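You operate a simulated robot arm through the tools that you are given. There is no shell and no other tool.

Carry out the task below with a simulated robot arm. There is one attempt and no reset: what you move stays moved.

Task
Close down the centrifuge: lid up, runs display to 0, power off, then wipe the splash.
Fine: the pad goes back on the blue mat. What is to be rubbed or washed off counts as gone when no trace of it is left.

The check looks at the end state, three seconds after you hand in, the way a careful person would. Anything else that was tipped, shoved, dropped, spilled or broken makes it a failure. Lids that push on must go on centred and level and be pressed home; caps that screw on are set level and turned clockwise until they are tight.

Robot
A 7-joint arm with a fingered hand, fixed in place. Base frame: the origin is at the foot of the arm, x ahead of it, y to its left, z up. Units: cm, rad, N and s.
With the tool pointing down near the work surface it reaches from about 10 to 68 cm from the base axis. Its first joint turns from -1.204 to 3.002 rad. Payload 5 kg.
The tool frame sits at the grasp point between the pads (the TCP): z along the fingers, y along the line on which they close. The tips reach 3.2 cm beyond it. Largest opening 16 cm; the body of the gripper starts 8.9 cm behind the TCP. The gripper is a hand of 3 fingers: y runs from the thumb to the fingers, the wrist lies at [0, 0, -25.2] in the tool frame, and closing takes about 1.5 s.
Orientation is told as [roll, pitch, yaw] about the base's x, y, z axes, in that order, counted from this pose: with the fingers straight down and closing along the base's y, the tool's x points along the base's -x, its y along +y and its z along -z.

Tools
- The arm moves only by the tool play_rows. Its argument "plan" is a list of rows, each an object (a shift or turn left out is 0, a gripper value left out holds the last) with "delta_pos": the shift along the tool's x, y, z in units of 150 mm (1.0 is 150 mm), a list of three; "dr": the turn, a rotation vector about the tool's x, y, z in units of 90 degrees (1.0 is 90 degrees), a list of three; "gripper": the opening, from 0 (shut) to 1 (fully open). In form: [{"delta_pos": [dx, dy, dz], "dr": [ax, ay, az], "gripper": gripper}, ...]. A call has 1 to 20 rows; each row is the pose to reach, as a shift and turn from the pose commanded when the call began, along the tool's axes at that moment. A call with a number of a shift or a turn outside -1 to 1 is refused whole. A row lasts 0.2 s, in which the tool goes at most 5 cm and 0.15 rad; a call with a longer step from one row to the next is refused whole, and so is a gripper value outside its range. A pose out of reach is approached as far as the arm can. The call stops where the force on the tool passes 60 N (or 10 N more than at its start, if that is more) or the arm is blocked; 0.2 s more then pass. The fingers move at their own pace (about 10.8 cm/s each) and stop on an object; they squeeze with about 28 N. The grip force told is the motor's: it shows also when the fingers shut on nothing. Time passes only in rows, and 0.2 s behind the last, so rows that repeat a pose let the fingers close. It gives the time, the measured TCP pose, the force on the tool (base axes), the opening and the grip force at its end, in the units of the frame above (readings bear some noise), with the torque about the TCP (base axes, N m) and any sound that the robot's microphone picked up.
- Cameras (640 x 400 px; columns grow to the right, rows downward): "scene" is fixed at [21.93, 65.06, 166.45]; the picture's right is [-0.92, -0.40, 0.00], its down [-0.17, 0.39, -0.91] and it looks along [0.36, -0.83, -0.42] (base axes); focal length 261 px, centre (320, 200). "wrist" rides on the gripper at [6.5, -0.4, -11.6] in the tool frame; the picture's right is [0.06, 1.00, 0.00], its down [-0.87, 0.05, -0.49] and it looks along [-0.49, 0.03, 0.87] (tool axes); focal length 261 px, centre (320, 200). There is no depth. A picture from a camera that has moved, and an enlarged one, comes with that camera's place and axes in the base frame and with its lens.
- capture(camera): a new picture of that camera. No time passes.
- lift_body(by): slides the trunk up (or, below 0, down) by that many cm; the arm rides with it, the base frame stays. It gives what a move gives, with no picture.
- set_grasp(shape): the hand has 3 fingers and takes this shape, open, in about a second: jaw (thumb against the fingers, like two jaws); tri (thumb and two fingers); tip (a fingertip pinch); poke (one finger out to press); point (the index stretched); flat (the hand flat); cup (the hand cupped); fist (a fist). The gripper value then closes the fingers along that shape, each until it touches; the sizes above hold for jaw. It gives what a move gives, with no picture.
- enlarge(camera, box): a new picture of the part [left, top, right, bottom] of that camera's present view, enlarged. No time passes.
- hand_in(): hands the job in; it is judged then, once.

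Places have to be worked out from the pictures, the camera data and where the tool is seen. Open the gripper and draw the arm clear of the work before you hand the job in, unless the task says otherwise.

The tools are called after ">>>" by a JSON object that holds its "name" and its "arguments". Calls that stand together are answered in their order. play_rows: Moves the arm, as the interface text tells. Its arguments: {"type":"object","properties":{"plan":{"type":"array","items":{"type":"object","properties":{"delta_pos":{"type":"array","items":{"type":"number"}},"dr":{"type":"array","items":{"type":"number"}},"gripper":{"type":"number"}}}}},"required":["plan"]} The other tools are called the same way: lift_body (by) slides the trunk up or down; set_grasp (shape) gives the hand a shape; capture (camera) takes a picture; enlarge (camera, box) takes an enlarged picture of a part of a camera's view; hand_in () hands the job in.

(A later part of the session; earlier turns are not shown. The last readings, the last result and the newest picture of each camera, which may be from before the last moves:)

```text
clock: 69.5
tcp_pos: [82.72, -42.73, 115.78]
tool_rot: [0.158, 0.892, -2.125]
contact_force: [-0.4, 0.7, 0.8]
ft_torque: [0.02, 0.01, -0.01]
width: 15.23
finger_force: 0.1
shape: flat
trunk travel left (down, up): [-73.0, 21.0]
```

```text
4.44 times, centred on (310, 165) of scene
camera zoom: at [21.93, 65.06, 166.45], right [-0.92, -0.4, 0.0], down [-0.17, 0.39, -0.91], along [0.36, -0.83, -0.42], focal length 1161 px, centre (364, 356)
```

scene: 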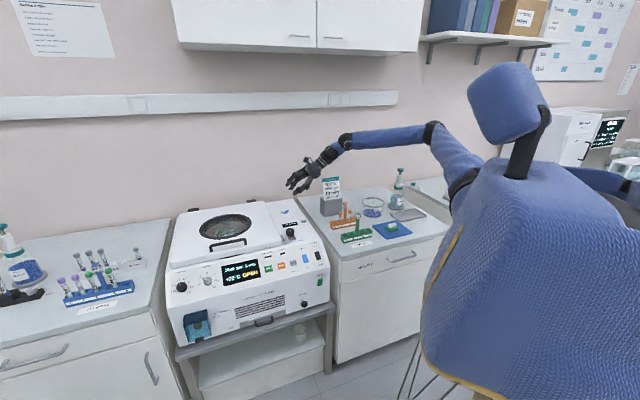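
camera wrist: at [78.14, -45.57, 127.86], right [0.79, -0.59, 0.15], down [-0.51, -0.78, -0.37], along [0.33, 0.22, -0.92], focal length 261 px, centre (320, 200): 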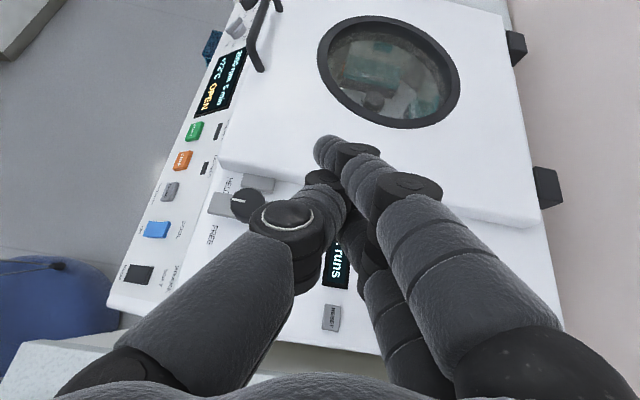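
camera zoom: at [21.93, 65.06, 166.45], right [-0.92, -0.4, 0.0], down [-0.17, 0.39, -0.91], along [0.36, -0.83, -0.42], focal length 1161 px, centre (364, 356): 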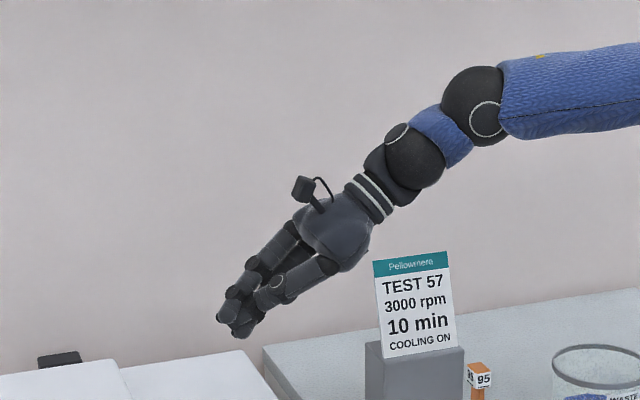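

Poke leaves the thumb out (useful for the buttons later). For the lid I choose the open jaw shape with the thumb lowest, pointing along the lid's width: the thumb slips under the ear, and the fingers can then clamp over the lid edge while the wrist rolls with it. I set jaw and roll back 83°, then flatten the tilt to ~20°.

>>> {"name": "set_grasp", "arguments": {"shape": "jaw"}}

>>> {"name": "play_rows", "arguments": {"plan": [{"dr": [0, 0, -0.09], "gripper": 1.0}, {"dr": [0, 0, -0.18]}, {"dr": [0, 0, -0.27]}, {"dr": [0, 0, -0.36]}, {"dr": [0, 0, -0.45]}, {"dr": [0, 0, -0.54]}, {"dr": [0, 0, -0.63]}, {"dr": [0, 0, -0.72]}, {"dr": [0, 0, -0.81]}, {"dr": [0, 0, -0.88]}, {"dr": [0, 0, -0.92]}]}}

>>> {"name": "play_rows", "arguments": {"plan": [{"dr": [-0.07, 0, 0]}, {"dr": [-0.14, 0, 0]}, {"dr": [-0.2, 0, 0]}, {"dr": [-0.2, 0, 0]}]}}

>>> {"name": "capture", "arguments": {"camera": "wrist"}}

>>> {"name": "enlarge", "arguments": {"camera": "scene", "box": [250, 130, 350, 250]}}

```text
clock: 70.4
tcp_pos: [82.52, -42.76, 115.63]
tool_rot: [0.159, 0.895, -2.125]
contact_force: [1.0, -0.2, 0.5]
ft_torque: [0.01, -0.02, -0.01]
width: 15.99
finger_force: 0.0
shape: jaw
trunk travel left (down, up): [-73.0, 21.0]
```

```text
clock: 72.8
tcp_pos: [82.65, -42.71, 115.75]
tool_rot: [0.905, -0.002, -0.756]
contact_force: [0.8, 0.2, -0.4]
ft_torque: [0.0, 0.02, -0.03]
width: 16.0
finger_force: 0.0
shape: jaw
trunk travel left (down, up): [-73.0, 21.0]
```

```text
clock: 73.8
tcp_pos: [82.55, -42.76, 115.85]
tool_rot: [1.218, -0.002, -0.757]
contact_force: [-0.4, 1.1, 0.3]
ft_torque: [-0.03, 0.03, 0.0]
width: 16.0
finger_force: 0.1
shape: jaw
trunk travel left (down, up): [-73.0, 21.0]
```

```text
taken
camera wrist: at [70.21, -46.18, 119.32], right [0.19, 0.29, 0.94], down [0.33, -0.92, 0.22], along [0.93, 0.27, -0.27], focal length 261 px, centre (320, 200)
```

wrist: 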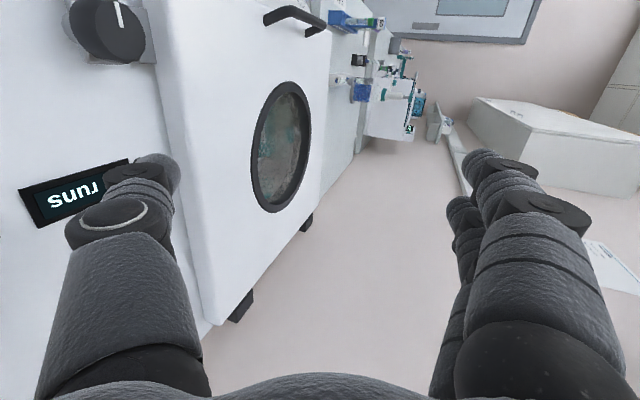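

```text
3.33 times, centred on (300, 190) of scene
camera zoom: at [21.93, 65.06, 166.45], right [-0.92, -0.4, 0.0], down [-0.17, 0.39, -0.91], along [0.36, -0.83, -0.42], focal length 871 px, centre (387, 233)
```

zoom: 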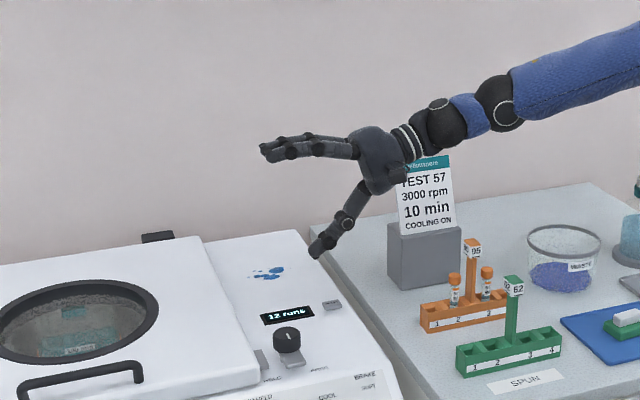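

From here the ear and gap can be seen; I enlarge that part of the wrist view.

>>> {"name": "enlarge", "arguments": {"camera": "wrist", "box": [0, 0, 260, 180]}}

>>> {"name": "enlarge", "arguments": {"camera": "scene", "box": [270, 215, 310, 245]}}

```text
2.22 times, centred on (130, 90) of wrist
camera zoom: at [70.21, -46.18, 119.32], right [0.19, 0.29, 0.94], down [0.33, -0.92, 0.22], along [0.93, 0.27, -0.27], focal length 579 px, centre (742, 444)
```

zoom: 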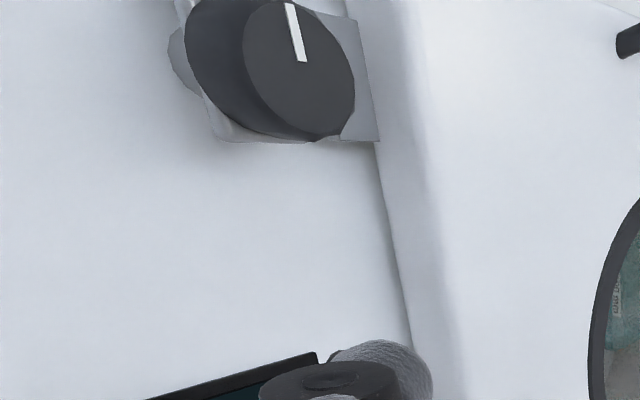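

```text
13.33 times, centred on (290, 230) of scene
camera zoom: at [21.93, 65.06, 166.45], right [-0.92, -0.4, 0.0], down [-0.17, 0.39, -0.91], along [0.36, -0.83, -0.42], focal length 3483 px, centre (720, -200)
```

zoom: 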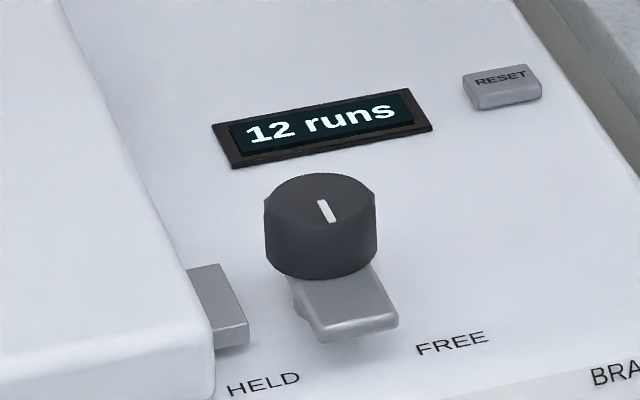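

The gap under the ear is too small for a finger. Before choosing how to carry the lid past its balance point, I measure how far the hand can reach at height with the tool horizontal: I raise the trunk and push outward in free air to the right of the lid's path.

>>> {"name": "lift_body", "arguments": {"by": 15}}

>>> {"name": "play_rows", "arguments": {"plan": [{"delta_pos": [-0.15, 0.05, 0.15]}, {"delta_pos": [-0.3, 0.1, 0.3]}, {"delta_pos": [-0.45, 0.15, 0.45]}, {"delta_pos": [-0.6, 0.2, 0.6]}, {"delta_pos": [-0.75, 0.25, 0.75]}, {"delta_pos": [-0.9, 0.3, 0.9]}]}}

>>> {"name": "play_rows", "arguments": {"plan": [{"delta_pos": [-0.15, 0.05, 0.15]}, {"delta_pos": [-0.3, 0.1, 0.3]}, {"delta_pos": [-0.45, 0.15, 0.45]}, {"delta_pos": [-0.6, 0.2, 0.6]}, {"delta_pos": [-0.75, 0.25, 0.75]}, {"delta_pos": [-0.9, 0.3, 0.9]}]}}

>>> {"name": "capture", "arguments": {"camera": "scene"}}

```text
clock: 75.6
tcp_pos: [82.61, -42.78, 130.71]
tool_rot: [1.219, 0.0, -0.756]
contact_force: [0.3, -0.7, 0.4]
ft_torque: [0.0, -0.03, -0.01]
width: 16.02
finger_force: 0.0
shape: jaw
trunk travel left (down, up): [-88.0, 6.0]
```

```text
clock: 77.0
tcp_pos: [102.16, -41.52, 130.25]
tool_rot: [1.219, 0.0, -0.755]
contact_force: [0.6, -0.1, 0.3]
ft_torque: [0.0, 0.01, -0.01]
width: 16.0
finger_force: 0.1
shape: jaw
trunk travel left (down, up): [-88.0, 6.0]
```

```text
clock: 78.4
tcp_pos: [109.58, -41.09, 130.3]
tool_rot: [1.217, -0.001, -0.754]
contact_force: [0.0, 0.2, -0.1]
ft_torque: [-0.02, 0.0, -0.01]
width: 15.99
finger_force: 0.0
shape: jaw
out of reach, approached as far as the arm can: row 3, 4, 5, 6
trunk travel left (down, up): [-88.0, 6.0]
```

```text
taken
```

scene: 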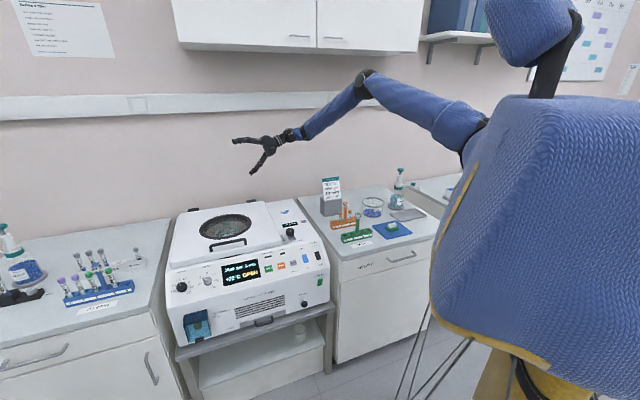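

The wrist sphere is centred about (46,-58). Looking back at the forces, the lid needed ~4 N at first but almost nothing at 27°, so it is spring-balanced and should hold once a bit further up — which the handle grip can reach. I return to the earlier hand pose (retract, undo tilt and roll) for a second lift to ~50°.

>>> {"name": "play_rows", "arguments": {"plan": [{"delta_pos": [0.15, -0.05, -0.15]}, {"delta_pos": [0.3, -0.1, -0.3], "dr": [0.07, 0, 0]}, {"delta_pos": [0.45, -0.15, -0.45], "dr": [0.14, 0, 0]}, {"delta_pos": [0.6, -0.2, -0.6], "dr": [0.2, 0, 0], "gripper": 0.4}, {"delta_pos": [0.75, -0.2, -0.75], "dr": [0.2, 0, 0]}]}}

>>> {"name": "play_rows", "arguments": {"plan": [{"dr": [0, 0, -0.09]}, {"dr": [0, 0, -0.18]}, {"dr": [0, 0, -0.27]}, {"dr": [0, 0, -0.36]}, {"dr": [0, 0, -0.45]}, {"dr": [0, 0, -0.54]}, {"dr": [0, 0, -0.63]}, {"dr": [0, 0, -0.72]}, {"dr": [0, 0, -0.81]}, {"dr": [0, 0, -0.9]}, {"dr": [0, 0, -0.99]}, {"dr": [0, 0, -1.0]}]}}

>>> {"name": "capture", "arguments": {"camera": "wrist"}}

```text
clock: 79.6
tcp_pos: [93.08, -41.82, 131.39]
tool_rot: [0.909, -0.003, -0.755]
contact_force: [-0.1, -0.4, 0.8]
ft_torque: [-0.01, -0.05, 0.0]
width: 6.46
finger_force: 0.1
shape: jaw
trunk travel left (down, up): [-88.0, 6.0]
```

```text
clock: 82.2
tcp_pos: [93.26, -41.77, 131.28]
tool_rot: [-0.003, -0.904, 0.818]
contact_force: [0.8, 0.0, -0.4]
ft_torque: [-0.03, -0.02, -0.02]
width: 6.45
finger_force: 0.1
shape: jaw
trunk travel left (down, up): [-88.0, 6.0]
```

```text
taken
camera wrist: at [84.57, -51.56, 133.34], right [-0.75, 0.66, -0.05], down [0.06, 0.15, 0.99], along [0.65, 0.74, -0.15], focal length 261 px, centre (320, 200)
```

wrist: 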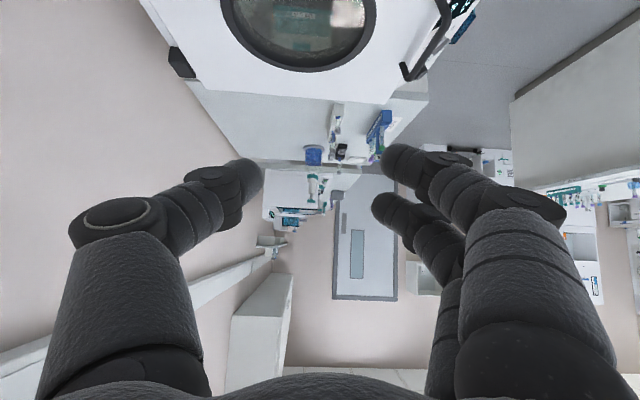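

Pose restored. A lower trunk puts the elbow level with the handle and gives more reach, so I raise the arm while lowering the trunk in steps.

>>> {"name": "play_rows", "arguments": {"plan": [{"delta_pos": [-0.2, 0, -0.155]}, {"delta_pos": [-0.4, 0, -0.31]}, {"delta_pos": [-0.6, 0, -0.465]}, {"delta_pos": [-0.785, 0, -0.62]}]}}

>>> {"name": "lift_body", "arguments": {"by": -25}}

>>> {"name": "play_rows", "arguments": {"plan": [{"delta_pos": [-0.2, 0, -0.155]}, {"delta_pos": [-0.4, 0, -0.31]}, {"delta_pos": [-0.6, 0, -0.465]}, {"delta_pos": [-0.785, 0, -0.62]}]}}

>>> {"name": "lift_body", "arguments": {"by": -20}}

>>> {"name": "capture", "arguments": {"camera": "scene"}}

```text
clock: 83.2
tcp_pos: [93.12, -41.7, 146.6]
tool_rot: [-0.001, -0.903, 0.817]
contact_force: [0.0, 0.0, 0.8]
ft_torque: [-0.01, -0.04, -0.04]
width: 6.49
finger_force: 0.1
shape: jaw
trunk travel left (down, up): [-88.0, 6.0]
```

```text
clock: 85.7
tcp_pos: [93.37, -41.86, 121.3]
tool_rot: [0.0, -0.904, 0.816]
contact_force: [-0.2, -0.1, -0.2]
ft_torque: [0.03, 0.0, -0.01]
width: 6.47
finger_force: 0.0
shape: jaw
trunk travel left (down, up): [-63.0, 31.0]
```

```text
clock: 86.7
tcp_pos: [93.14, -41.64, 136.68]
tool_rot: [-0.004, -0.902, 0.819]
contact_force: [-0.5, -0.1, -0.3]
ft_torque: [0.03, -0.04, -0.03]
width: 6.47
finger_force: 0.1
shape: jaw
trunk travel left (down, up): [-63.0, 31.0]
```

```text
clock: 88.9
tcp_pos: [93.24, -41.87, 116.53]
tool_rot: [-0.002, -0.904, 0.817]
contact_force: [-0.5, 0.2, 0.7]
ft_torque: [-0.01, -0.03, 0.0]
width: 6.48
finger_force: 0.0
shape: jaw
trunk travel left (down, up): [-43.0, 51.0]
```

```text
taken
```

scene: 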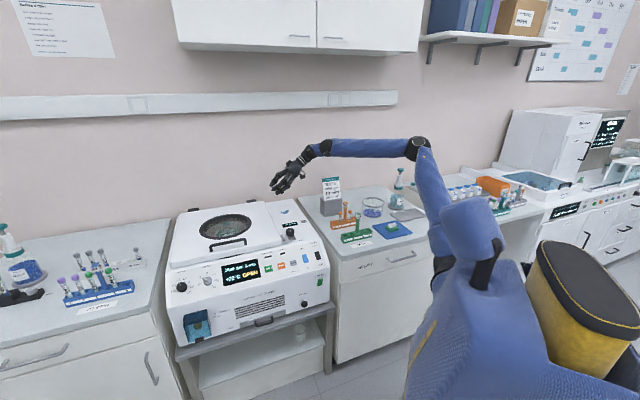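

Now I approach the handle again from this lower-trunk posture, in two moves to a point above its near end.

>>> {"name": "play_rows", "arguments": {"plan": [{"delta_pos": [-0.055, 0.146, 0.156]}, {"delta_pos": [-0.11, 0.292, 0.312]}, {"delta_pos": [-0.163, 0.438, 0.468]}, {"delta_pos": [-0.217, 0.585, 0.625]}]}}

>>> {"name": "play_rows", "arguments": {"plan": [{"delta_pos": [-0.055, 0.146, 0.156]}, {"delta_pos": [-0.11, 0.292, 0.312]}, {"delta_pos": [-0.163, 0.438, 0.468]}, {"delta_pos": [-0.217, 0.585, 0.625]}]}}

>>> {"name": "capture", "arguments": {"camera": "wrist"}}

>>> {"name": "capture", "arguments": {"camera": "scene"}}

```text
clock: 89.9
tcp_pos: [93.39, -28.73, 113.42]
tool_rot: [-0.002, -0.904, 0.817]
contact_force: [0.3, 0.0, -0.4]
ft_torque: [0.0, -0.01, -0.05]
width: 6.44
finger_force: 0.1
shape: jaw
trunk travel left (down, up): [-43.0, 51.0]
```

```text
clock: 90.9
tcp_pos: [93.42, -16.04, 109.98]
tool_rot: [-0.002, -0.904, 0.817]
contact_force: [-1.0, 0.1, 0.6]
ft_torque: [0.01, -0.02, -0.02]
width: 6.44
finger_force: 0.1
shape: jaw
trunk travel left (down, up): [-43.0, 51.0]
```

```text
taken
camera wrist: at [84.57, -25.79, 111.99], right [-0.75, 0.66, -0.05], down [0.06, 0.15, 0.99], along [0.66, 0.74, -0.15], focal length 261 px, centre (320, 200)
```

wrist: 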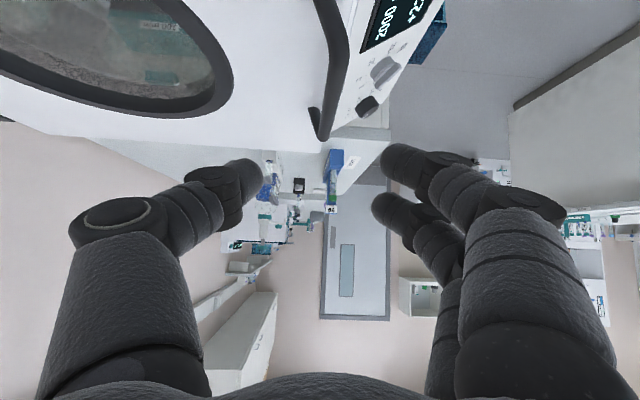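

```text
taken
```

scene: 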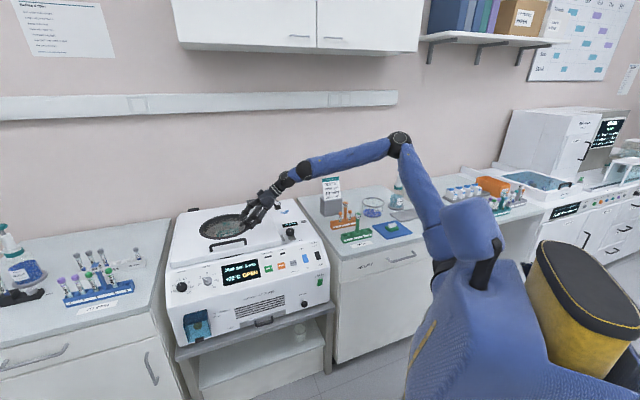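

No limit this time. I check how much farther the arm can go here along the bar, staying above it.

>>> {"name": "play_rows", "arguments": {"plan": [{"delta_pos": [-0.1, 0, 0.13]}, {"delta_pos": [-0.2, 0, 0.26]}, {"delta_pos": [-0.3, 0, 0.39]}, {"delta_pos": [-0.41, 0, 0.52]}]}}

```text
clock: 91.9
tcp_pos: [100.19, -8.98, 109.83]
tool_rot: [0.001, -0.903, 0.814]
contact_force: [-0.2, 0.3, 0.3]
ft_torque: [0.02, 0.02, 0.0]
width: 6.43
finger_force: 0.1
shape: jaw
trunk travel left (down, up): [-43.0, 51.0]
```

The whole handle is reachable in this posture. I back up to a pre-grasp point and move in along the tool to straddle the bar near (96.3,-12,99).

>>> {"name": "play_rows", "arguments": {"plan": [{"delta_pos": [0.17, 0.01, -0.12]}, {"delta_pos": [0.35, 0.025, -0.24]}, {"delta_pos": [0.52, 0.04, -0.36]}, {"delta_pos": [0.69, 0.05, -0.47]}, {"delta_pos": [0.69, 0.05, -0.47]}]}}

>>> {"name": "play_rows", "arguments": {"plan": [{"delta_pos": [0.02, 0, 0.2]}, {"delta_pos": [0.04, 0, 0.4]}, {"delta_pos": [0.06, 0, 0.55]}, {"delta_pos": [0.075, 0, 0.64]}, {"delta_pos": [0.075, 0, 0.64]}]}}

>>> {"name": "enlarge", "arguments": {"camera": "wrist", "box": [200, 80, 440, 240]}}

>>> {"name": "enlarge", "arguments": {"camera": "scene", "box": [195, 190, 291, 250]}}

```text
clock: 93.1
tcp_pos: [91.44, -17.04, 106.22]
tool_rot: [-0.002, -0.904, 0.815]
contact_force: [0.0, -0.1, 0.4]
ft_torque: [0.0, -0.02, -0.02]
width: 6.43
finger_force: 0.1
shape: jaw
trunk travel left (down, up): [-43.0, 51.0]
```

```text
clock: 94.3
tcp_pos: [96.1, -12.08, 99.45]
tool_rot: [-0.001, -0.903, 0.818]
contact_force: [-0.2, 0.0, -0.5]
ft_torque: [0.0, 0.01, 0.03]
width: 6.45
finger_force: 0.0
shape: jaw
trunk travel left (down, up): [-43.0, 51.0]
```

```text
2.50 times, centred on (320, 160) of wrist
camera zoom: at [87.38, -21.85, 101.44], right [-0.75, 0.66, -0.05], down [0.06, 0.15, 0.99], along [0.65, 0.74, -0.15], focal length 652 px, centre (320, 300)
```

zoom: 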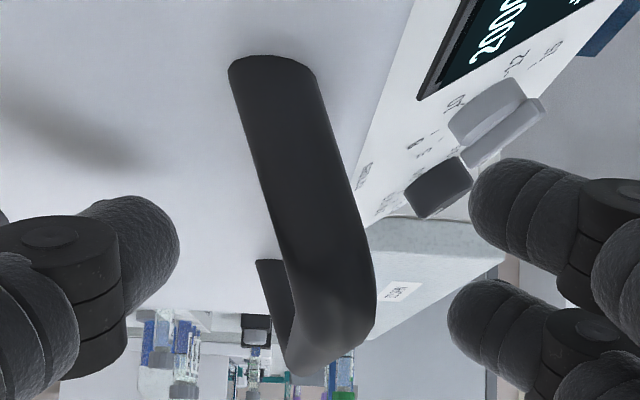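

```text
6.67 times, centred on (243, 220) of scene
camera zoom: at [21.93, 65.06, 166.45], right [-0.92, -0.4, 0.0], down [-0.17, 0.39, -0.91], along [0.36, -0.83, -0.42], focal length 1742 px, centre (833, 67)
```

zoom: 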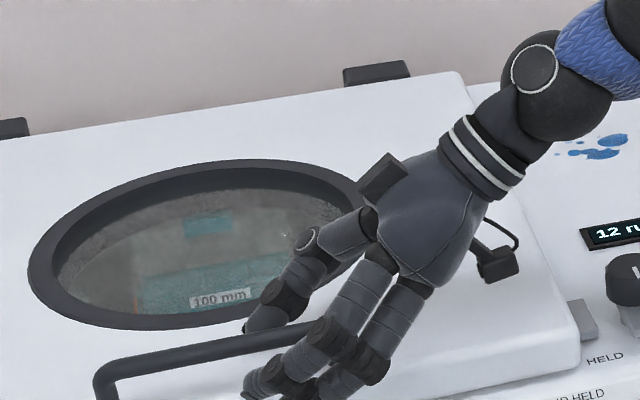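

The bar is between the fingers. I close, then raise the trunk 5 cm.

>>> {"name": "play_rows", "arguments": {"plan": [{"gripper": 0.0}, {"gripper": 0.0}, {"gripper": 0.0}, {"gripper": 0.0}, {"gripper": 0.0}, {"gripper": 0.0}]}}

>>> {"name": "lift_body", "arguments": {"by": 5}}

>>> {"name": "enlarge", "arguments": {"camera": "scene", "box": [160, 170, 336, 280]}}

```text
clock: 95.7
tcp_pos: [96.18, -12.07, 99.45]
tool_rot: [0.002, -0.902, 0.818]
contact_force: [1.5, 5.8, -4.0]
ft_torque: [0.31, 0.36, 0.21]
width: 0.01
finger_force: 28.0
shape: jaw
trunk travel left (down, up): [-43.0, 51.0]
```

```text
clock: 96.6
tcp_pos: [96.36, -12.28, 104.2]
tool_rot: [0.002, -0.905, 0.811]
contact_force: [15.3, -6.9, -6.0]
ft_torque: [0.48, 0.37, -0.15]
width: 0.01
finger_force: 27.9
shape: jaw
trunk travel left (down, up): [-48.0, 46.0]
```

```text
3.64 times, centred on (248, 225) of scene
camera zoom: at [21.93, 65.06, 166.45], right [-0.92, -0.4, 0.0], down [-0.17, 0.39, -0.91], along [0.36, -0.83, -0.42], focal length 950 px, centre (582, 109)
```

zoom: 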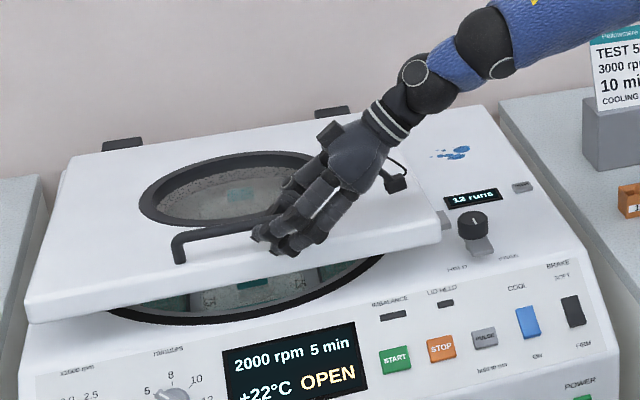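

Lifting well. I continue alternating trunk lifts with small backward shifts and a slight roll of the hand following the lid.

>>> {"name": "play_rows", "arguments": {"plan": [{"delta_pos": [0, -0.06, 0], "dr": [-0.039, 0, 0.05]}, {"delta_pos": [0, -0.06, 0], "dr": [-0.039, 0, 0.05]}]}}

>>> {"name": "lift_body", "arguments": {"by": 5}}

>>> {"name": "play_rows", "arguments": {"plan": [{"delta_pos": [-0.006, -0.085, -0.005], "dr": [-0.039, 0, 0.05]}, {"delta_pos": [-0.006, -0.085, -0.005], "dr": [-0.039, 0, 0.05]}]}}

>>> {"name": "lift_body", "arguments": {"by": 5}}

>>> {"name": "play_rows", "arguments": {"plan": [{"delta_pos": [-0.019, -0.12, -0.015], "dr": [-0.039, 0, 0.05]}, {"delta_pos": [-0.019, -0.12, -0.015], "dr": [-0.039, 0, 0.05]}]}}

>>> {"name": "enlarge", "arguments": {"camera": "scene", "box": [160, 150, 336, 260]}}

>>> {"name": "capture", "arguments": {"camera": "wrist"}}

```text
clock: 97.2
tcp_pos: [96.71, -12.57, 104.45]
tool_rot: [0.161, -0.898, 0.693]
contact_force: [-2.9, 6.2, -3.1]
ft_torque: [0.39, 0.39, 0.2]
width: 0.02
finger_force: 28.2
shape: jaw
trunk travel left (down, up): [-48.0, 46.0]
```

```text
clock: 98.2
tcp_pos: [97.17, -12.98, 109.11]
tool_rot: [0.163, -0.895, 0.684]
contact_force: [21.5, -11.2, -9.7]
ft_torque: [0.49, 0.31, -0.29]
width: 0.0
finger_force: 27.7
shape: jaw
trunk travel left (down, up): [-53.0, 41.0]
```

```text
clock: 98.8
tcp_pos: [97.61, -13.4, 109.45]
tool_rot: [0.316, -0.881, 0.57]
contact_force: [-2.5, 2.4, -1.1]
ft_torque: [0.44, 0.41, 0.21]
width: 0.01
finger_force: 28.0
shape: jaw
trunk travel left (down, up): [-53.0, 41.0]
```

```text
clock: 99.7
tcp_pos: [98.07, -14.16, 114.02]
tool_rot: [0.318, -0.876, 0.563]
contact_force: [22.0, -24.0, -16.0]
ft_torque: [0.25, 0.31, -0.36]
width: 0.03
finger_force: 28.0
shape: jaw
trunk travel left (down, up): [-58.0, 36.0]
```

```text
clock: 100.3
tcp_pos: [98.76, -14.94, 114.73]
tool_rot: [0.463, -0.85, 0.462]
contact_force: [-10.7, -4.9, -0.9]
ft_torque: [0.34, 0.56, 0.33]
width: 0.0
finger_force: 27.8
shape: jaw
trunk travel left (down, up): [-58.0, 36.0]
```

```text
3.64 times, centred on (248, 205) of scene
camera zoom: at [21.93, 65.06, 166.45], right [-0.92, -0.4, 0.0], down [-0.17, 0.39, -0.91], along [0.36, -0.83, -0.42], focal length 950 px, centre (582, 182)
```

zoom: 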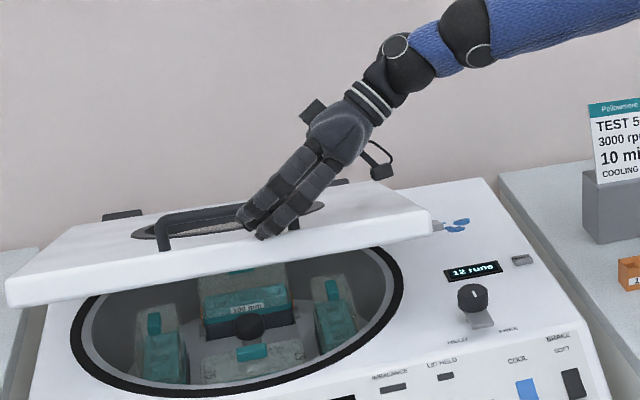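

```text
taken
camera wrist: at [90.52, -24.91, 116.47], right [-0.73, 0.63, 0.25], down [0.28, -0.05, 0.96], along [0.62, 0.77, -0.14], focal length 261 px, centre (320, 200)
```

wrist: 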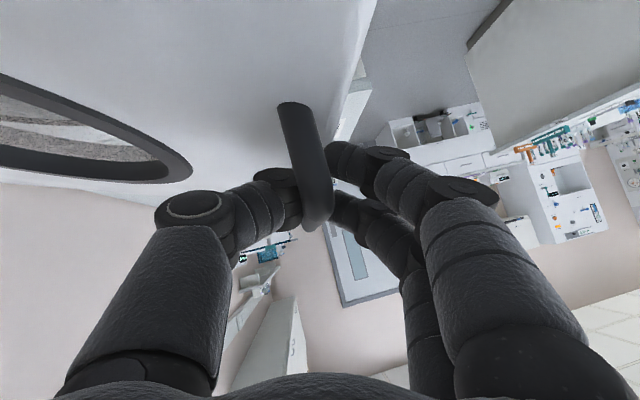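

Now ~23° with the grip still square to the bar. I continue up to ~40°.

>>> {"name": "lift_body", "arguments": {"by": 4}}

>>> {"name": "play_rows", "arguments": {"plan": [{"delta_pos": [-0.028, -0.12, -0.022], "dr": [-0.039, 0, 0.05]}, {"delta_pos": [-0.028, -0.12, -0.022], "dr": [-0.039, 0, 0.05]}]}}

>>> {"name": "lift_body", "arguments": {"by": 4}}

>>> {"name": "play_rows", "arguments": {"plan": [{"delta_pos": [-0.05, -0.145, -0.04], "dr": [-0.039, 0, 0.05]}, {"delta_pos": [-0.05, -0.145, -0.04], "dr": [-0.039, 0, 0.05]}]}}

>>> {"name": "lift_body", "arguments": {"by": 4}}

>>> {"name": "play_rows", "arguments": {"plan": [{"delta_pos": [-0.07, -0.16, -0.055], "dr": [-0.039, 0, 0.05]}, {"delta_pos": [-0.07, -0.16, -0.055], "dr": [-0.039, 0, 0.05]}]}}

>>> {"name": "capture", "arguments": {"camera": "scene"}}

>>> {"name": "capture", "arguments": {"camera": "wrist"}}

```text
clock: 101.1
tcp_pos: [99.49, -15.59, 118.02]
tool_rot: [0.465, -0.847, 0.452]
contact_force: [20.9, -22.4, -18.7]
ft_torque: [0.32, 0.34, -0.35]
width: 0.0
finger_force: 28.4
shape: jaw
trunk travel left (down, up): [-62.0, 32.0]
```

```text
clock: 101.7
tcp_pos: [100.17, -16.1, 118.83]
tool_rot: [0.598, -0.813, 0.36]
contact_force: [-8.0, -7.0, -1.7]
ft_torque: [0.38, 0.5, 0.31]
width: 0.03
finger_force: 28.1
shape: jaw
trunk travel left (down, up): [-62.0, 32.0]
```

```text
clock: 102.5
tcp_pos: [100.86, -16.88, 121.84]
tool_rot: [0.6, -0.805, 0.349]
contact_force: [22.3, -30.3, -26.1]
ft_torque: [0.16, 0.37, -0.34]
width: 0.0
finger_force: 27.3
shape: jaw
trunk travel left (down, up): [-66.0, 28.0]
```

```text
clock: 103.1
tcp_pos: [102.06, -17.83, 122.83]
tool_rot: [0.722, -0.763, 0.27]
contact_force: [-8.4, -10.7, -2.5]
ft_torque: [0.37, 0.45, 0.25]
width: 0.01
finger_force: 27.9
shape: jaw
trunk travel left (down, up): [-66.0, 28.0]
```

```text
clock: 104.0
tcp_pos: [102.75, -18.67, 125.58]
tool_rot: [0.723, -0.753, 0.26]
contact_force: [21.1, -35.5, -31.9]
ft_torque: [0.11, 0.45, -0.29]
width: 0.02
finger_force: 28.1
shape: jaw
trunk travel left (down, up): [-70.0, 24.0]
```

```text
clock: 104.6
tcp_pos: [103.88, -19.86, 126.86]
tool_rot: [0.834, -0.707, 0.192]
contact_force: [-11.3, -17.5, -7.4]
ft_torque: [0.31, 0.46, 0.19]
width: 0.03
finger_force: 28.1
shape: jaw
trunk travel left (down, up): [-70.0, 24.0]
```

```text
taken
```

scene: 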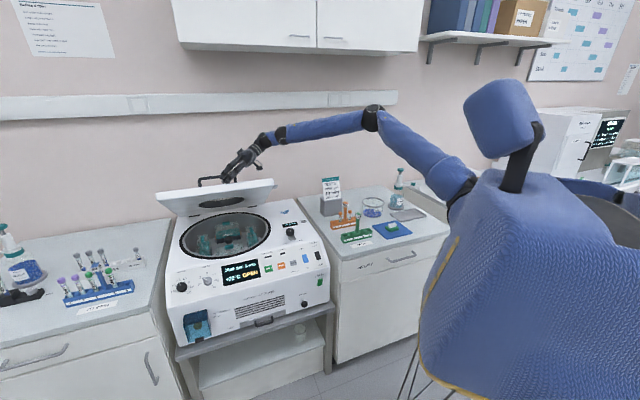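

```text
taken
camera wrist: at [95.98, -30.28, 128.23], right [-0.65, 0.56, 0.52], down [0.47, -0.24, 0.85], along [0.6, 0.8, -0.11], focal length 261 px, centre (320, 200)
```

wrist: 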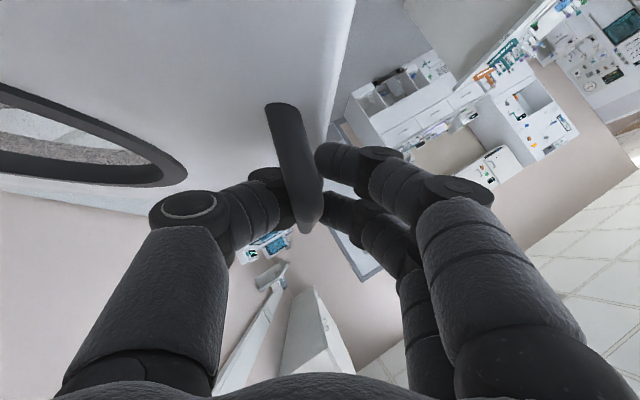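

About 39° now, still smooth. I continue with the arm itself (up and back together) to about 50°.

>>> {"name": "play_rows", "arguments": {"plan": [{"delta_pos": [-0.13, -0.015, -0.1], "dr": [-0.017, 0, 0.021]}, {"delta_pos": [-0.26, -0.045, -0.2], "dr": [-0.034, 0, 0.042]}, {"delta_pos": [-0.39, -0.08, -0.305], "dr": [-0.05, 0, 0.064]}, {"delta_pos": [-0.52, -0.12, -0.41], "dr": [-0.067, 0, 0.085]}]}}

>>> {"name": "capture", "arguments": {"camera": "scene"}}

>>> {"name": "capture", "arguments": {"camera": "wrist"}}

```text
clock: 105.6
tcp_pos: [109.23, -24.94, 133.69]
tool_rot: [1.002, -0.601, 0.091]
contact_force: [-7.7, -19.6, -11.4]
ft_torque: [0.51, 0.55, 0.09]
width: 0.01
finger_force: 28.0
shape: jaw
trunk travel left (down, up): [-70.0, 24.0]
```

```text
taken
```

scene: 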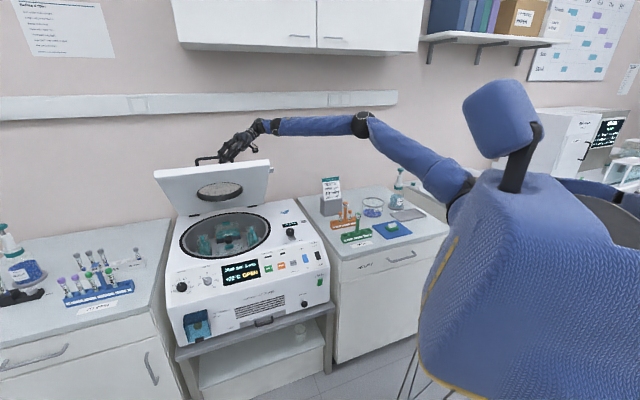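

```text
taken
camera wrist: at [101.35, -35.62, 134.95], right [-0.57, 0.49, 0.66], down [0.57, -0.34, 0.75], along [0.59, 0.81, -0.09], focal length 261 px, centre (320, 200)
```

wrist: 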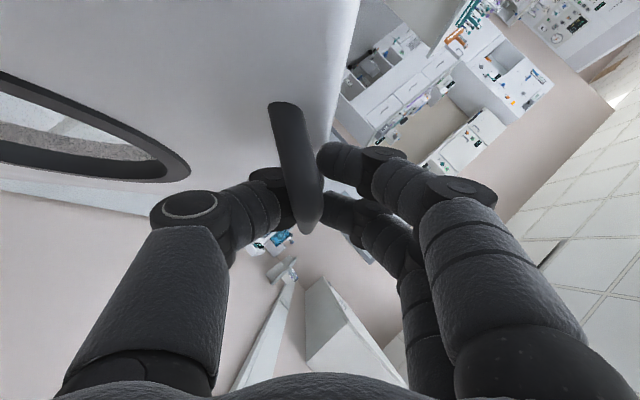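

50° open with no limit met. On to 60°.

>>> {"name": "play_rows", "arguments": {"plan": [{"delta_pos": [-0.12, -0.012, -0.093], "dr": [-0.017, 0, 0.021]}, {"delta_pos": [-0.24, -0.035, -0.186], "dr": [-0.034, 0, 0.042]}, {"delta_pos": [-0.355, -0.06, -0.28], "dr": [-0.05, 0, 0.064]}, {"delta_pos": [-0.473, -0.094, -0.373], "dr": [-0.067, 0, 0.085]}]}}

>>> {"name": "capture", "arguments": {"camera": "scene"}}

```text
clock: 106.2
tcp_pos: [109.08, -25.94, 135.56]
tool_rot: [1.072, -0.521, 0.046]
contact_force: [47.4, 6.0, -41.6]
ft_torque: [0.49, -0.24, 0.56]
width: 0.0
finger_force: 27.8
shape: jaw
out of reach, approached as far as the arm can: row 1, 2, 3
trunk travel left (down, up): [-70.0, 24.0]
stopped in row 3: the force on the tool passed its limit at 69 N (the readings are from after the stop); the commanded pose is now the measured one
```

```text
taken
```

scene: 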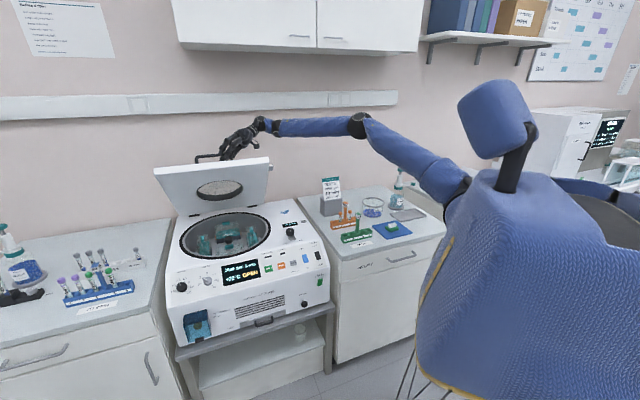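

The arm hit its reach border near 52° and started straining, so it stopped. I loosen the fingers slightly to relieve the strain (tips still under the bar) and see what the lid does here.

>>> {"name": "play_rows", "arguments": {"plan": [{"gripper": 0.08}, {"gripper": 0.08}, {"gripper": 0.08}]}}

>>> {"name": "capture", "arguments": {"camera": "wrist"}}

>>> {"name": "enlarge", "arguments": {"camera": "scene", "box": [140, 120, 316, 230]}}

```text
clock: 107.0
tcp_pos: [108.51, -26.3, 136.67]
tool_rot: [1.073, -0.536, 0.045]
contact_force: [17.4, -2.3, -17.3]
ft_torque: [0.26, -0.06, 0.26]
width: 1.81
finger_force: 0.1
shape: jaw
trunk travel left (down, up): [-70.0, 24.0]
```

```text
taken
camera wrist: at [100.67, -36.89, 137.75], right [-0.52, 0.45, 0.72], down [0.62, -0.38, 0.69], along [0.58, 0.81, -0.08], focal length 261 px, centre (320, 200)
```

wrist: 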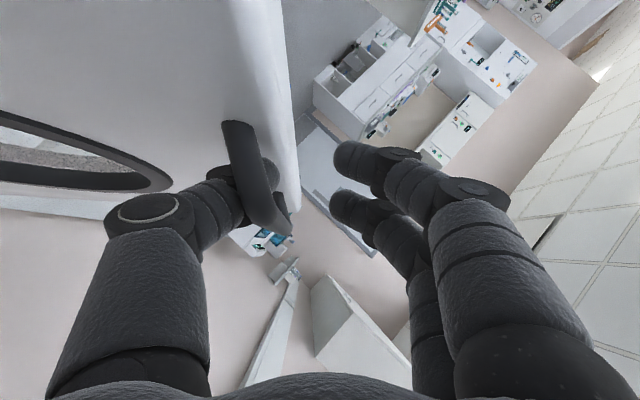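

```text
3.64 times, centred on (228, 175) of scene
camera zoom: at [21.93, 65.06, 166.45], right [-0.92, -0.4, 0.0], down [-0.17, 0.39, -0.91], along [0.36, -0.83, -0.42], focal length 950 px, centre (654, 291)
```

zoom: 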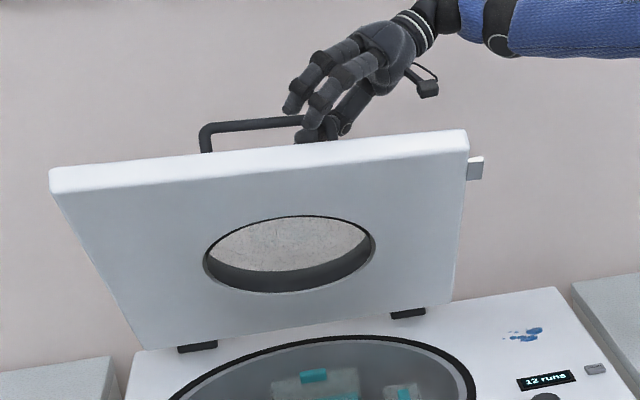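

The remaining force is purely along the lid (toward the hinge); there is no closing load at ~52°. I ease the hand 1.5 cm down to remove the strain and see whether the lid holds.

>>> {"name": "play_rows", "arguments": {"plan": [{"delta_pos": [0.025, -0.038, 0.02]}, {"delta_pos": [0.05, -0.076, 0.04]}, {"delta_pos": [0.05, -0.076, 0.04]}]}}

>>> {"name": "capture", "arguments": {"camera": "wrist"}}

>>> {"name": "enlarge", "arguments": {"camera": "scene", "box": [140, 120, 316, 230]}}

```text
clock: 107.8
tcp_pos: [108.15, -26.13, 135.57]
tool_rot: [1.072, -0.537, 0.042]
contact_force: [7.3, 1.5, -5.3]
ft_torque: [0.08, -0.11, 0.06]
width: 1.43
finger_force: 0.1
shape: jaw
out of reach, approached as far as the arm can: row 2
trunk travel left (down, up): [-70.0, 24.0]
```

```text
taken
camera wrist: at [100.35, -36.67, 136.55], right [-0.52, 0.46, 0.72], down [0.62, -0.38, 0.69], along [0.59, 0.81, -0.08], focal length 261 px, centre (320, 200)
```

wrist: 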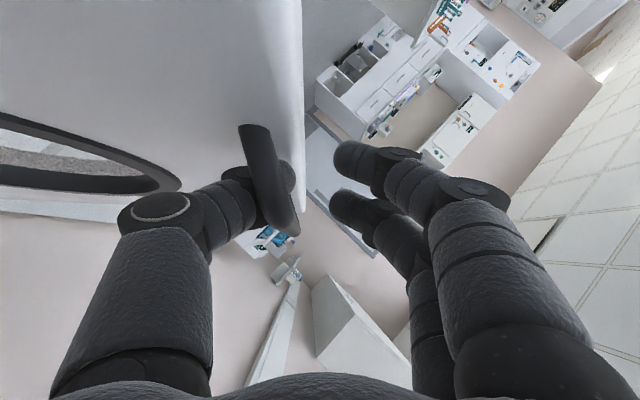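

```text
3.64 times, centred on (228, 175) of scene
camera zoom: at [21.93, 65.06, 166.45], right [-0.92, -0.4, 0.0], down [-0.17, 0.39, -0.91], along [0.36, -0.83, -0.42], focal length 950 px, centre (654, 291)
```

zoom: 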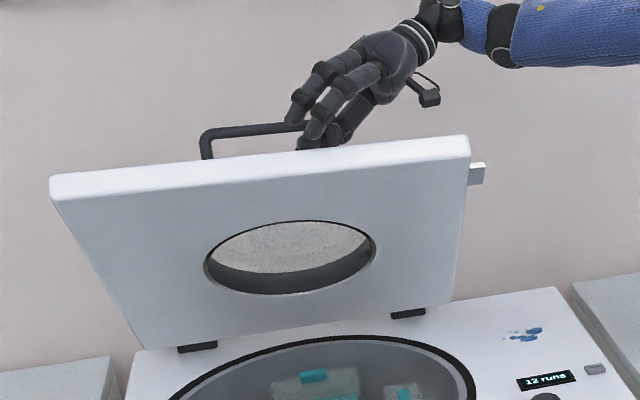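

The load along the closing direction is now practically nil. I open the jaws a little more; the two fingers in front would still catch the lid's edge if it tried to fall.

>>> {"name": "play_rows", "arguments": {"plan": [{"gripper": 0.22}, {"gripper": 0.22}, {"gripper": 0.22}, {"gripper": 0.22}]}}

>>> {"name": "capture", "arguments": {"camera": "wrist"}}

>>> {"name": "enlarge", "arguments": {"camera": "scene", "box": [140, 120, 316, 230]}}

```text
clock: 108.8
tcp_pos: [108.11, -26.04, 135.59]
tool_rot: [1.072, -0.539, 0.043]
contact_force: [0.7, -0.4, 0.2]
ft_torque: [0.04, -0.05, -0.01]
width: 3.49
finger_force: 0.2
shape: jaw
trunk travel left (down, up): [-70.0, 24.0]
```

```text
taken
camera wrist: at [100.2, -36.68, 136.64], right [-0.52, 0.46, 0.72], down [0.62, -0.38, 0.69], along [0.59, 0.81, -0.08], focal length 261 px, centre (320, 200)
```

wrist: 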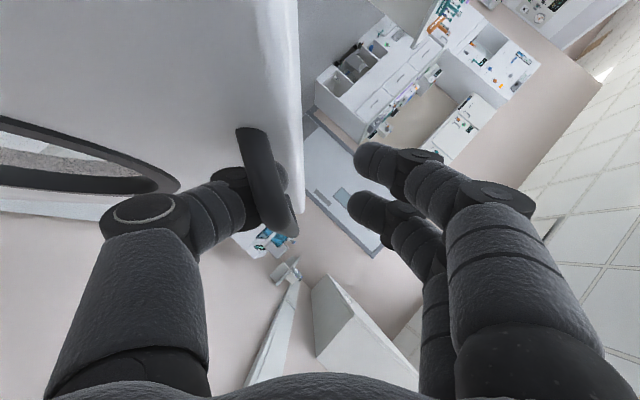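

```text
3.64 times, centred on (228, 175) of scene
camera zoom: at [21.93, 65.06, 166.45], right [-0.92, -0.4, 0.0], down [-0.17, 0.39, -0.91], along [0.36, -0.83, -0.42], focal length 950 px, centre (654, 291)
```

zoom: 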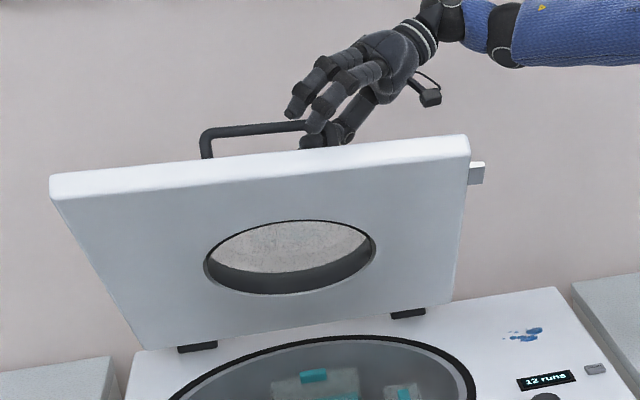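

The forces are zero and the lid has not moved. I open a bit further so nothing touches the bar; the front fingers remain as a catch.

>>> {"name": "play_rows", "arguments": {"plan": [{"gripper": 0.4}, {"gripper": 0.4}, {"gripper": 0.4}, {"gripper": 0.4}, {"gripper": 0.4}, {"gripper": 0.4}]}}

>>> {"name": "capture", "arguments": {"camera": "wrist"}}

>>> {"name": "enlarge", "arguments": {"camera": "scene", "box": [140, 120, 316, 230]}}

```text
clock: 110.2
tcp_pos: [108.14, -26.0, 135.59]
tool_rot: [1.072, -0.54, 0.045]
contact_force: [-0.2, 0.2, 0.2]
ft_torque: [0.01, -0.01, -0.02]
width: 6.34
finger_force: 0.0
shape: jaw
trunk travel left (down, up): [-70.0, 24.0]
```

```text
taken
camera wrist: at [100.2, -36.67, 136.63], right [-0.52, 0.46, 0.72], down [0.62, -0.38, 0.69], along [0.59, 0.81, -0.08], focal length 261 px, centre (320, 200)
```

wrist: 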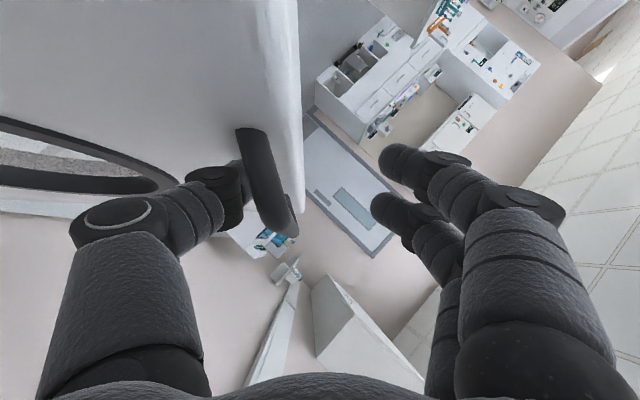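

```text
3.64 times, centred on (228, 175) of scene
camera zoom: at [21.93, 65.06, 166.45], right [-0.92, -0.4, 0.0], down [-0.17, 0.39, -0.91], along [0.36, -0.83, -0.42], focal length 950 px, centre (654, 291)
```

zoom: 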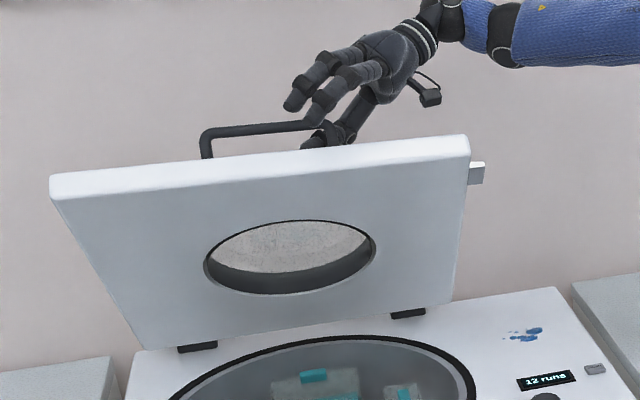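

The lid stands by itself at roughly 52–55°. I withdraw sideways and upward without touching it, then view it.

>>> {"name": "play_rows", "arguments": {"plan": [{"delta_pos": [0.03, 0.08, -0.15]}, {"delta_pos": [0.06, 0.17, -0.3]}, {"delta_pos": [0.08, 0.25, -0.45]}, {"delta_pos": [0.15, 0.25, -0.65]}, {"delta_pos": [0.25, 0.25, -0.85]}]}}

>>> {"name": "capture", "arguments": {"camera": "scene"}}

>>> {"name": "enlarge", "arguments": {"camera": "scene", "box": [140, 120, 316, 230]}}

```text
clock: 111.5
tcp_pos: [100.35, -35.99, 141.82]
tool_rot: [1.075, -0.539, 0.049]
contact_force: [0.6, -0.5, 1.0]
ft_torque: [-0.05, -0.01, -0.06]
width: 6.41
finger_force: 0.0
shape: jaw
trunk travel left (down, up): [-70.0, 24.0]
```

```text
taken
```

scene: 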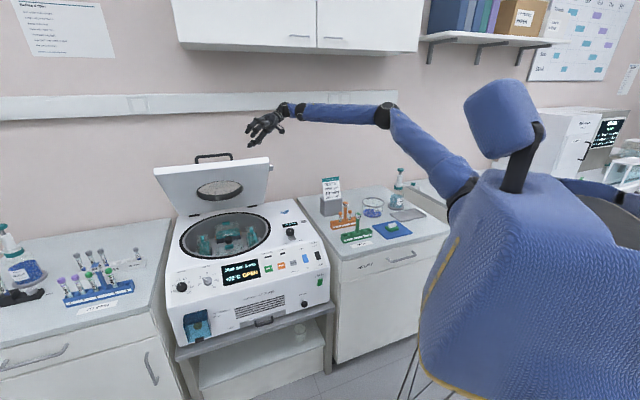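

```text
3.64 times, centred on (228, 175) of scene
camera zoom: at [21.93, 65.06, 166.45], right [-0.92, -0.4, 0.0], down [-0.17, 0.39, -0.91], along [0.36, -0.83, -0.42], focal length 950 px, centre (654, 291)
```

zoom: 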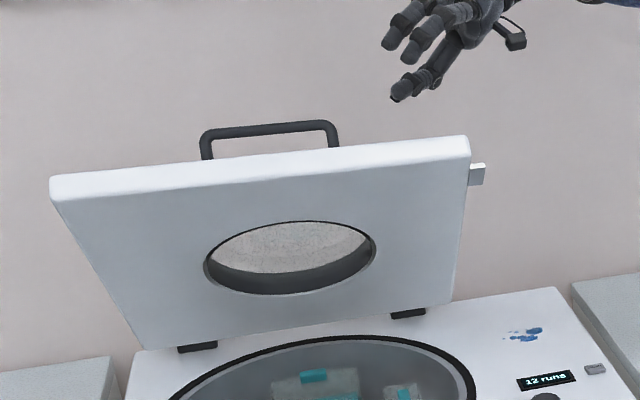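

The lid stays up. To be sure it is fully up I'll push it from its underside to its stop: first I move clear toward the robot and undo the roll.

>>> {"name": "play_rows", "arguments": {"plan": [{"delta_pos": [0.215, 0.105, -0.078]}, {"delta_pos": [0.43, 0.21, -0.155]}, {"delta_pos": [0.645, 0.315, -0.23], "dr": [0.056, 0, -0.072]}, {"delta_pos": [0.86, 0.42, -0.31], "dr": [0.113, 0, -0.143]}, {"delta_pos": [0.86, 0.42, -0.31], "dr": [0.17, 0, -0.215], "gripper": 0.0}, {"delta_pos": [0.86, 0.42, -0.31], "dr": [0.226, 0, -0.287]}, {"delta_pos": [0.86, 0.42, -0.31], "dr": [0.282, 0, -0.358]}, {"delta_pos": [0.86, 0.42, -0.31], "dr": [0.339, 0, -0.43]}]}}

>>> {"name": "capture", "arguments": {"camera": "wrist"}}

>>> {"name": "capture", "arguments": {"camera": "scene"}}

```text
clock: 113.2
tcp_pos: [85.5, -37.77, 141.77]
tool_rot: [-0.011, -0.899, 0.815]
contact_force: [-0.9, -0.5, 0.0]
ft_torque: [0.0, -0.01, -0.02]
width: 0.02
finger_force: 28.2
shape: jaw
trunk travel left (down, up): [-70.0, 24.0]
```

```text
taken
camera wrist: at [76.7, -47.27, 143.78], right [-0.75, 0.66, -0.06], down [0.06, 0.15, 0.99], along [0.66, 0.73, -0.16], focal length 261 px, centre (320, 200)
```

wrist: 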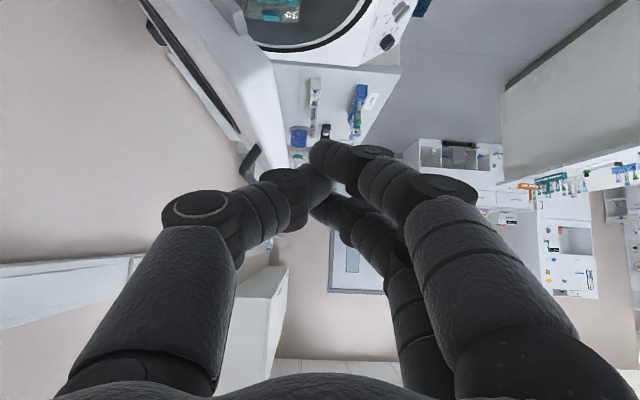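

```text
taken
```

scene: 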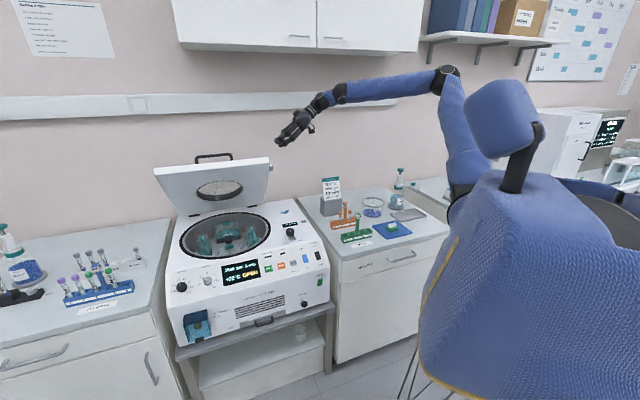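

Now I turn the hand to point horizontally toward the lid's underside (closed fingers), then lower the trunk so it is below the lid's top edge.

>>> {"name": "play_rows", "arguments": {"plan": [{"dr": [0, -0.09, 0]}, {"dr": [0, -0.18, 0]}, {"dr": [0, -0.27, 0]}, {"dr": [0, -0.35, 0]}]}}

>>> {"name": "play_rows", "arguments": {"plan": [{"dr": [0.085, 0, 0.01]}, {"dr": [0.17, 0, 0.02]}, {"dr": [0.255, 0, 0.031]}, {"dr": [0.34, 0, 0.041]}, {"dr": [0.425, 0, 0.052]}, {"dr": [0.51, 0, 0.062]}, {"dr": [0.6, 0, 0.073]}]}}

>>> {"name": "lift_body", "arguments": {"by": -14}}

>>> {"name": "capture", "arguments": {"camera": "wrist"}}

>>> {"name": "capture", "arguments": {"camera": "scene"}}

```text
clock: 114.2
tcp_pos: [85.66, -37.91, 141.67]
tool_rot: [-0.026, -1.452, 0.836]
contact_force: [0.4, -0.3, -0.4]
ft_torque: [0.01, -0.05, 0.02]
width: 0.03
finger_force: 27.4
shape: jaw
trunk travel left (down, up): [-70.0, 24.0]
```

```text
clock: 115.8
tcp_pos: [85.62, -37.4, 141.85]
tool_rot: [-0.051, -1.452, -0.091]
contact_force: [0.9, 0.4, 0.5]
ft_torque: [0.01, 0.04, -0.1]
width: 0.0
finger_force: 27.8
shape: jaw
trunk travel left (down, up): [-70.0, 24.0]
```

```text
clock: 117.5
tcp_pos: [85.55, -37.65, 127.7]
tool_rot: [-0.023, -1.451, -0.118]
contact_force: [-0.6, 0.8, 0.3]
ft_torque: [-0.02, 0.01, -0.02]
width: 0.0
finger_force: 28.0
shape: jaw
trunk travel left (down, up): [-56.0, 38.0]
```

```text
taken
camera wrist: at [73.35, -36.27, 122.55], right [0.13, 0.99, -0.06], down [-0.37, 0.11, 0.92], along [0.92, -0.1, 0.38], focal length 261 px, centre (320, 200)
```

wrist: 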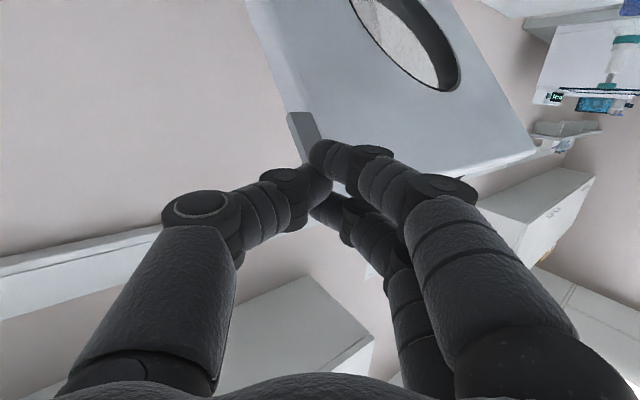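

```text
taken
```

scene: 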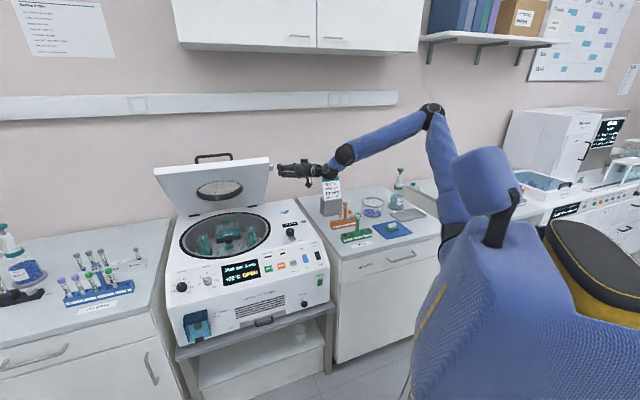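

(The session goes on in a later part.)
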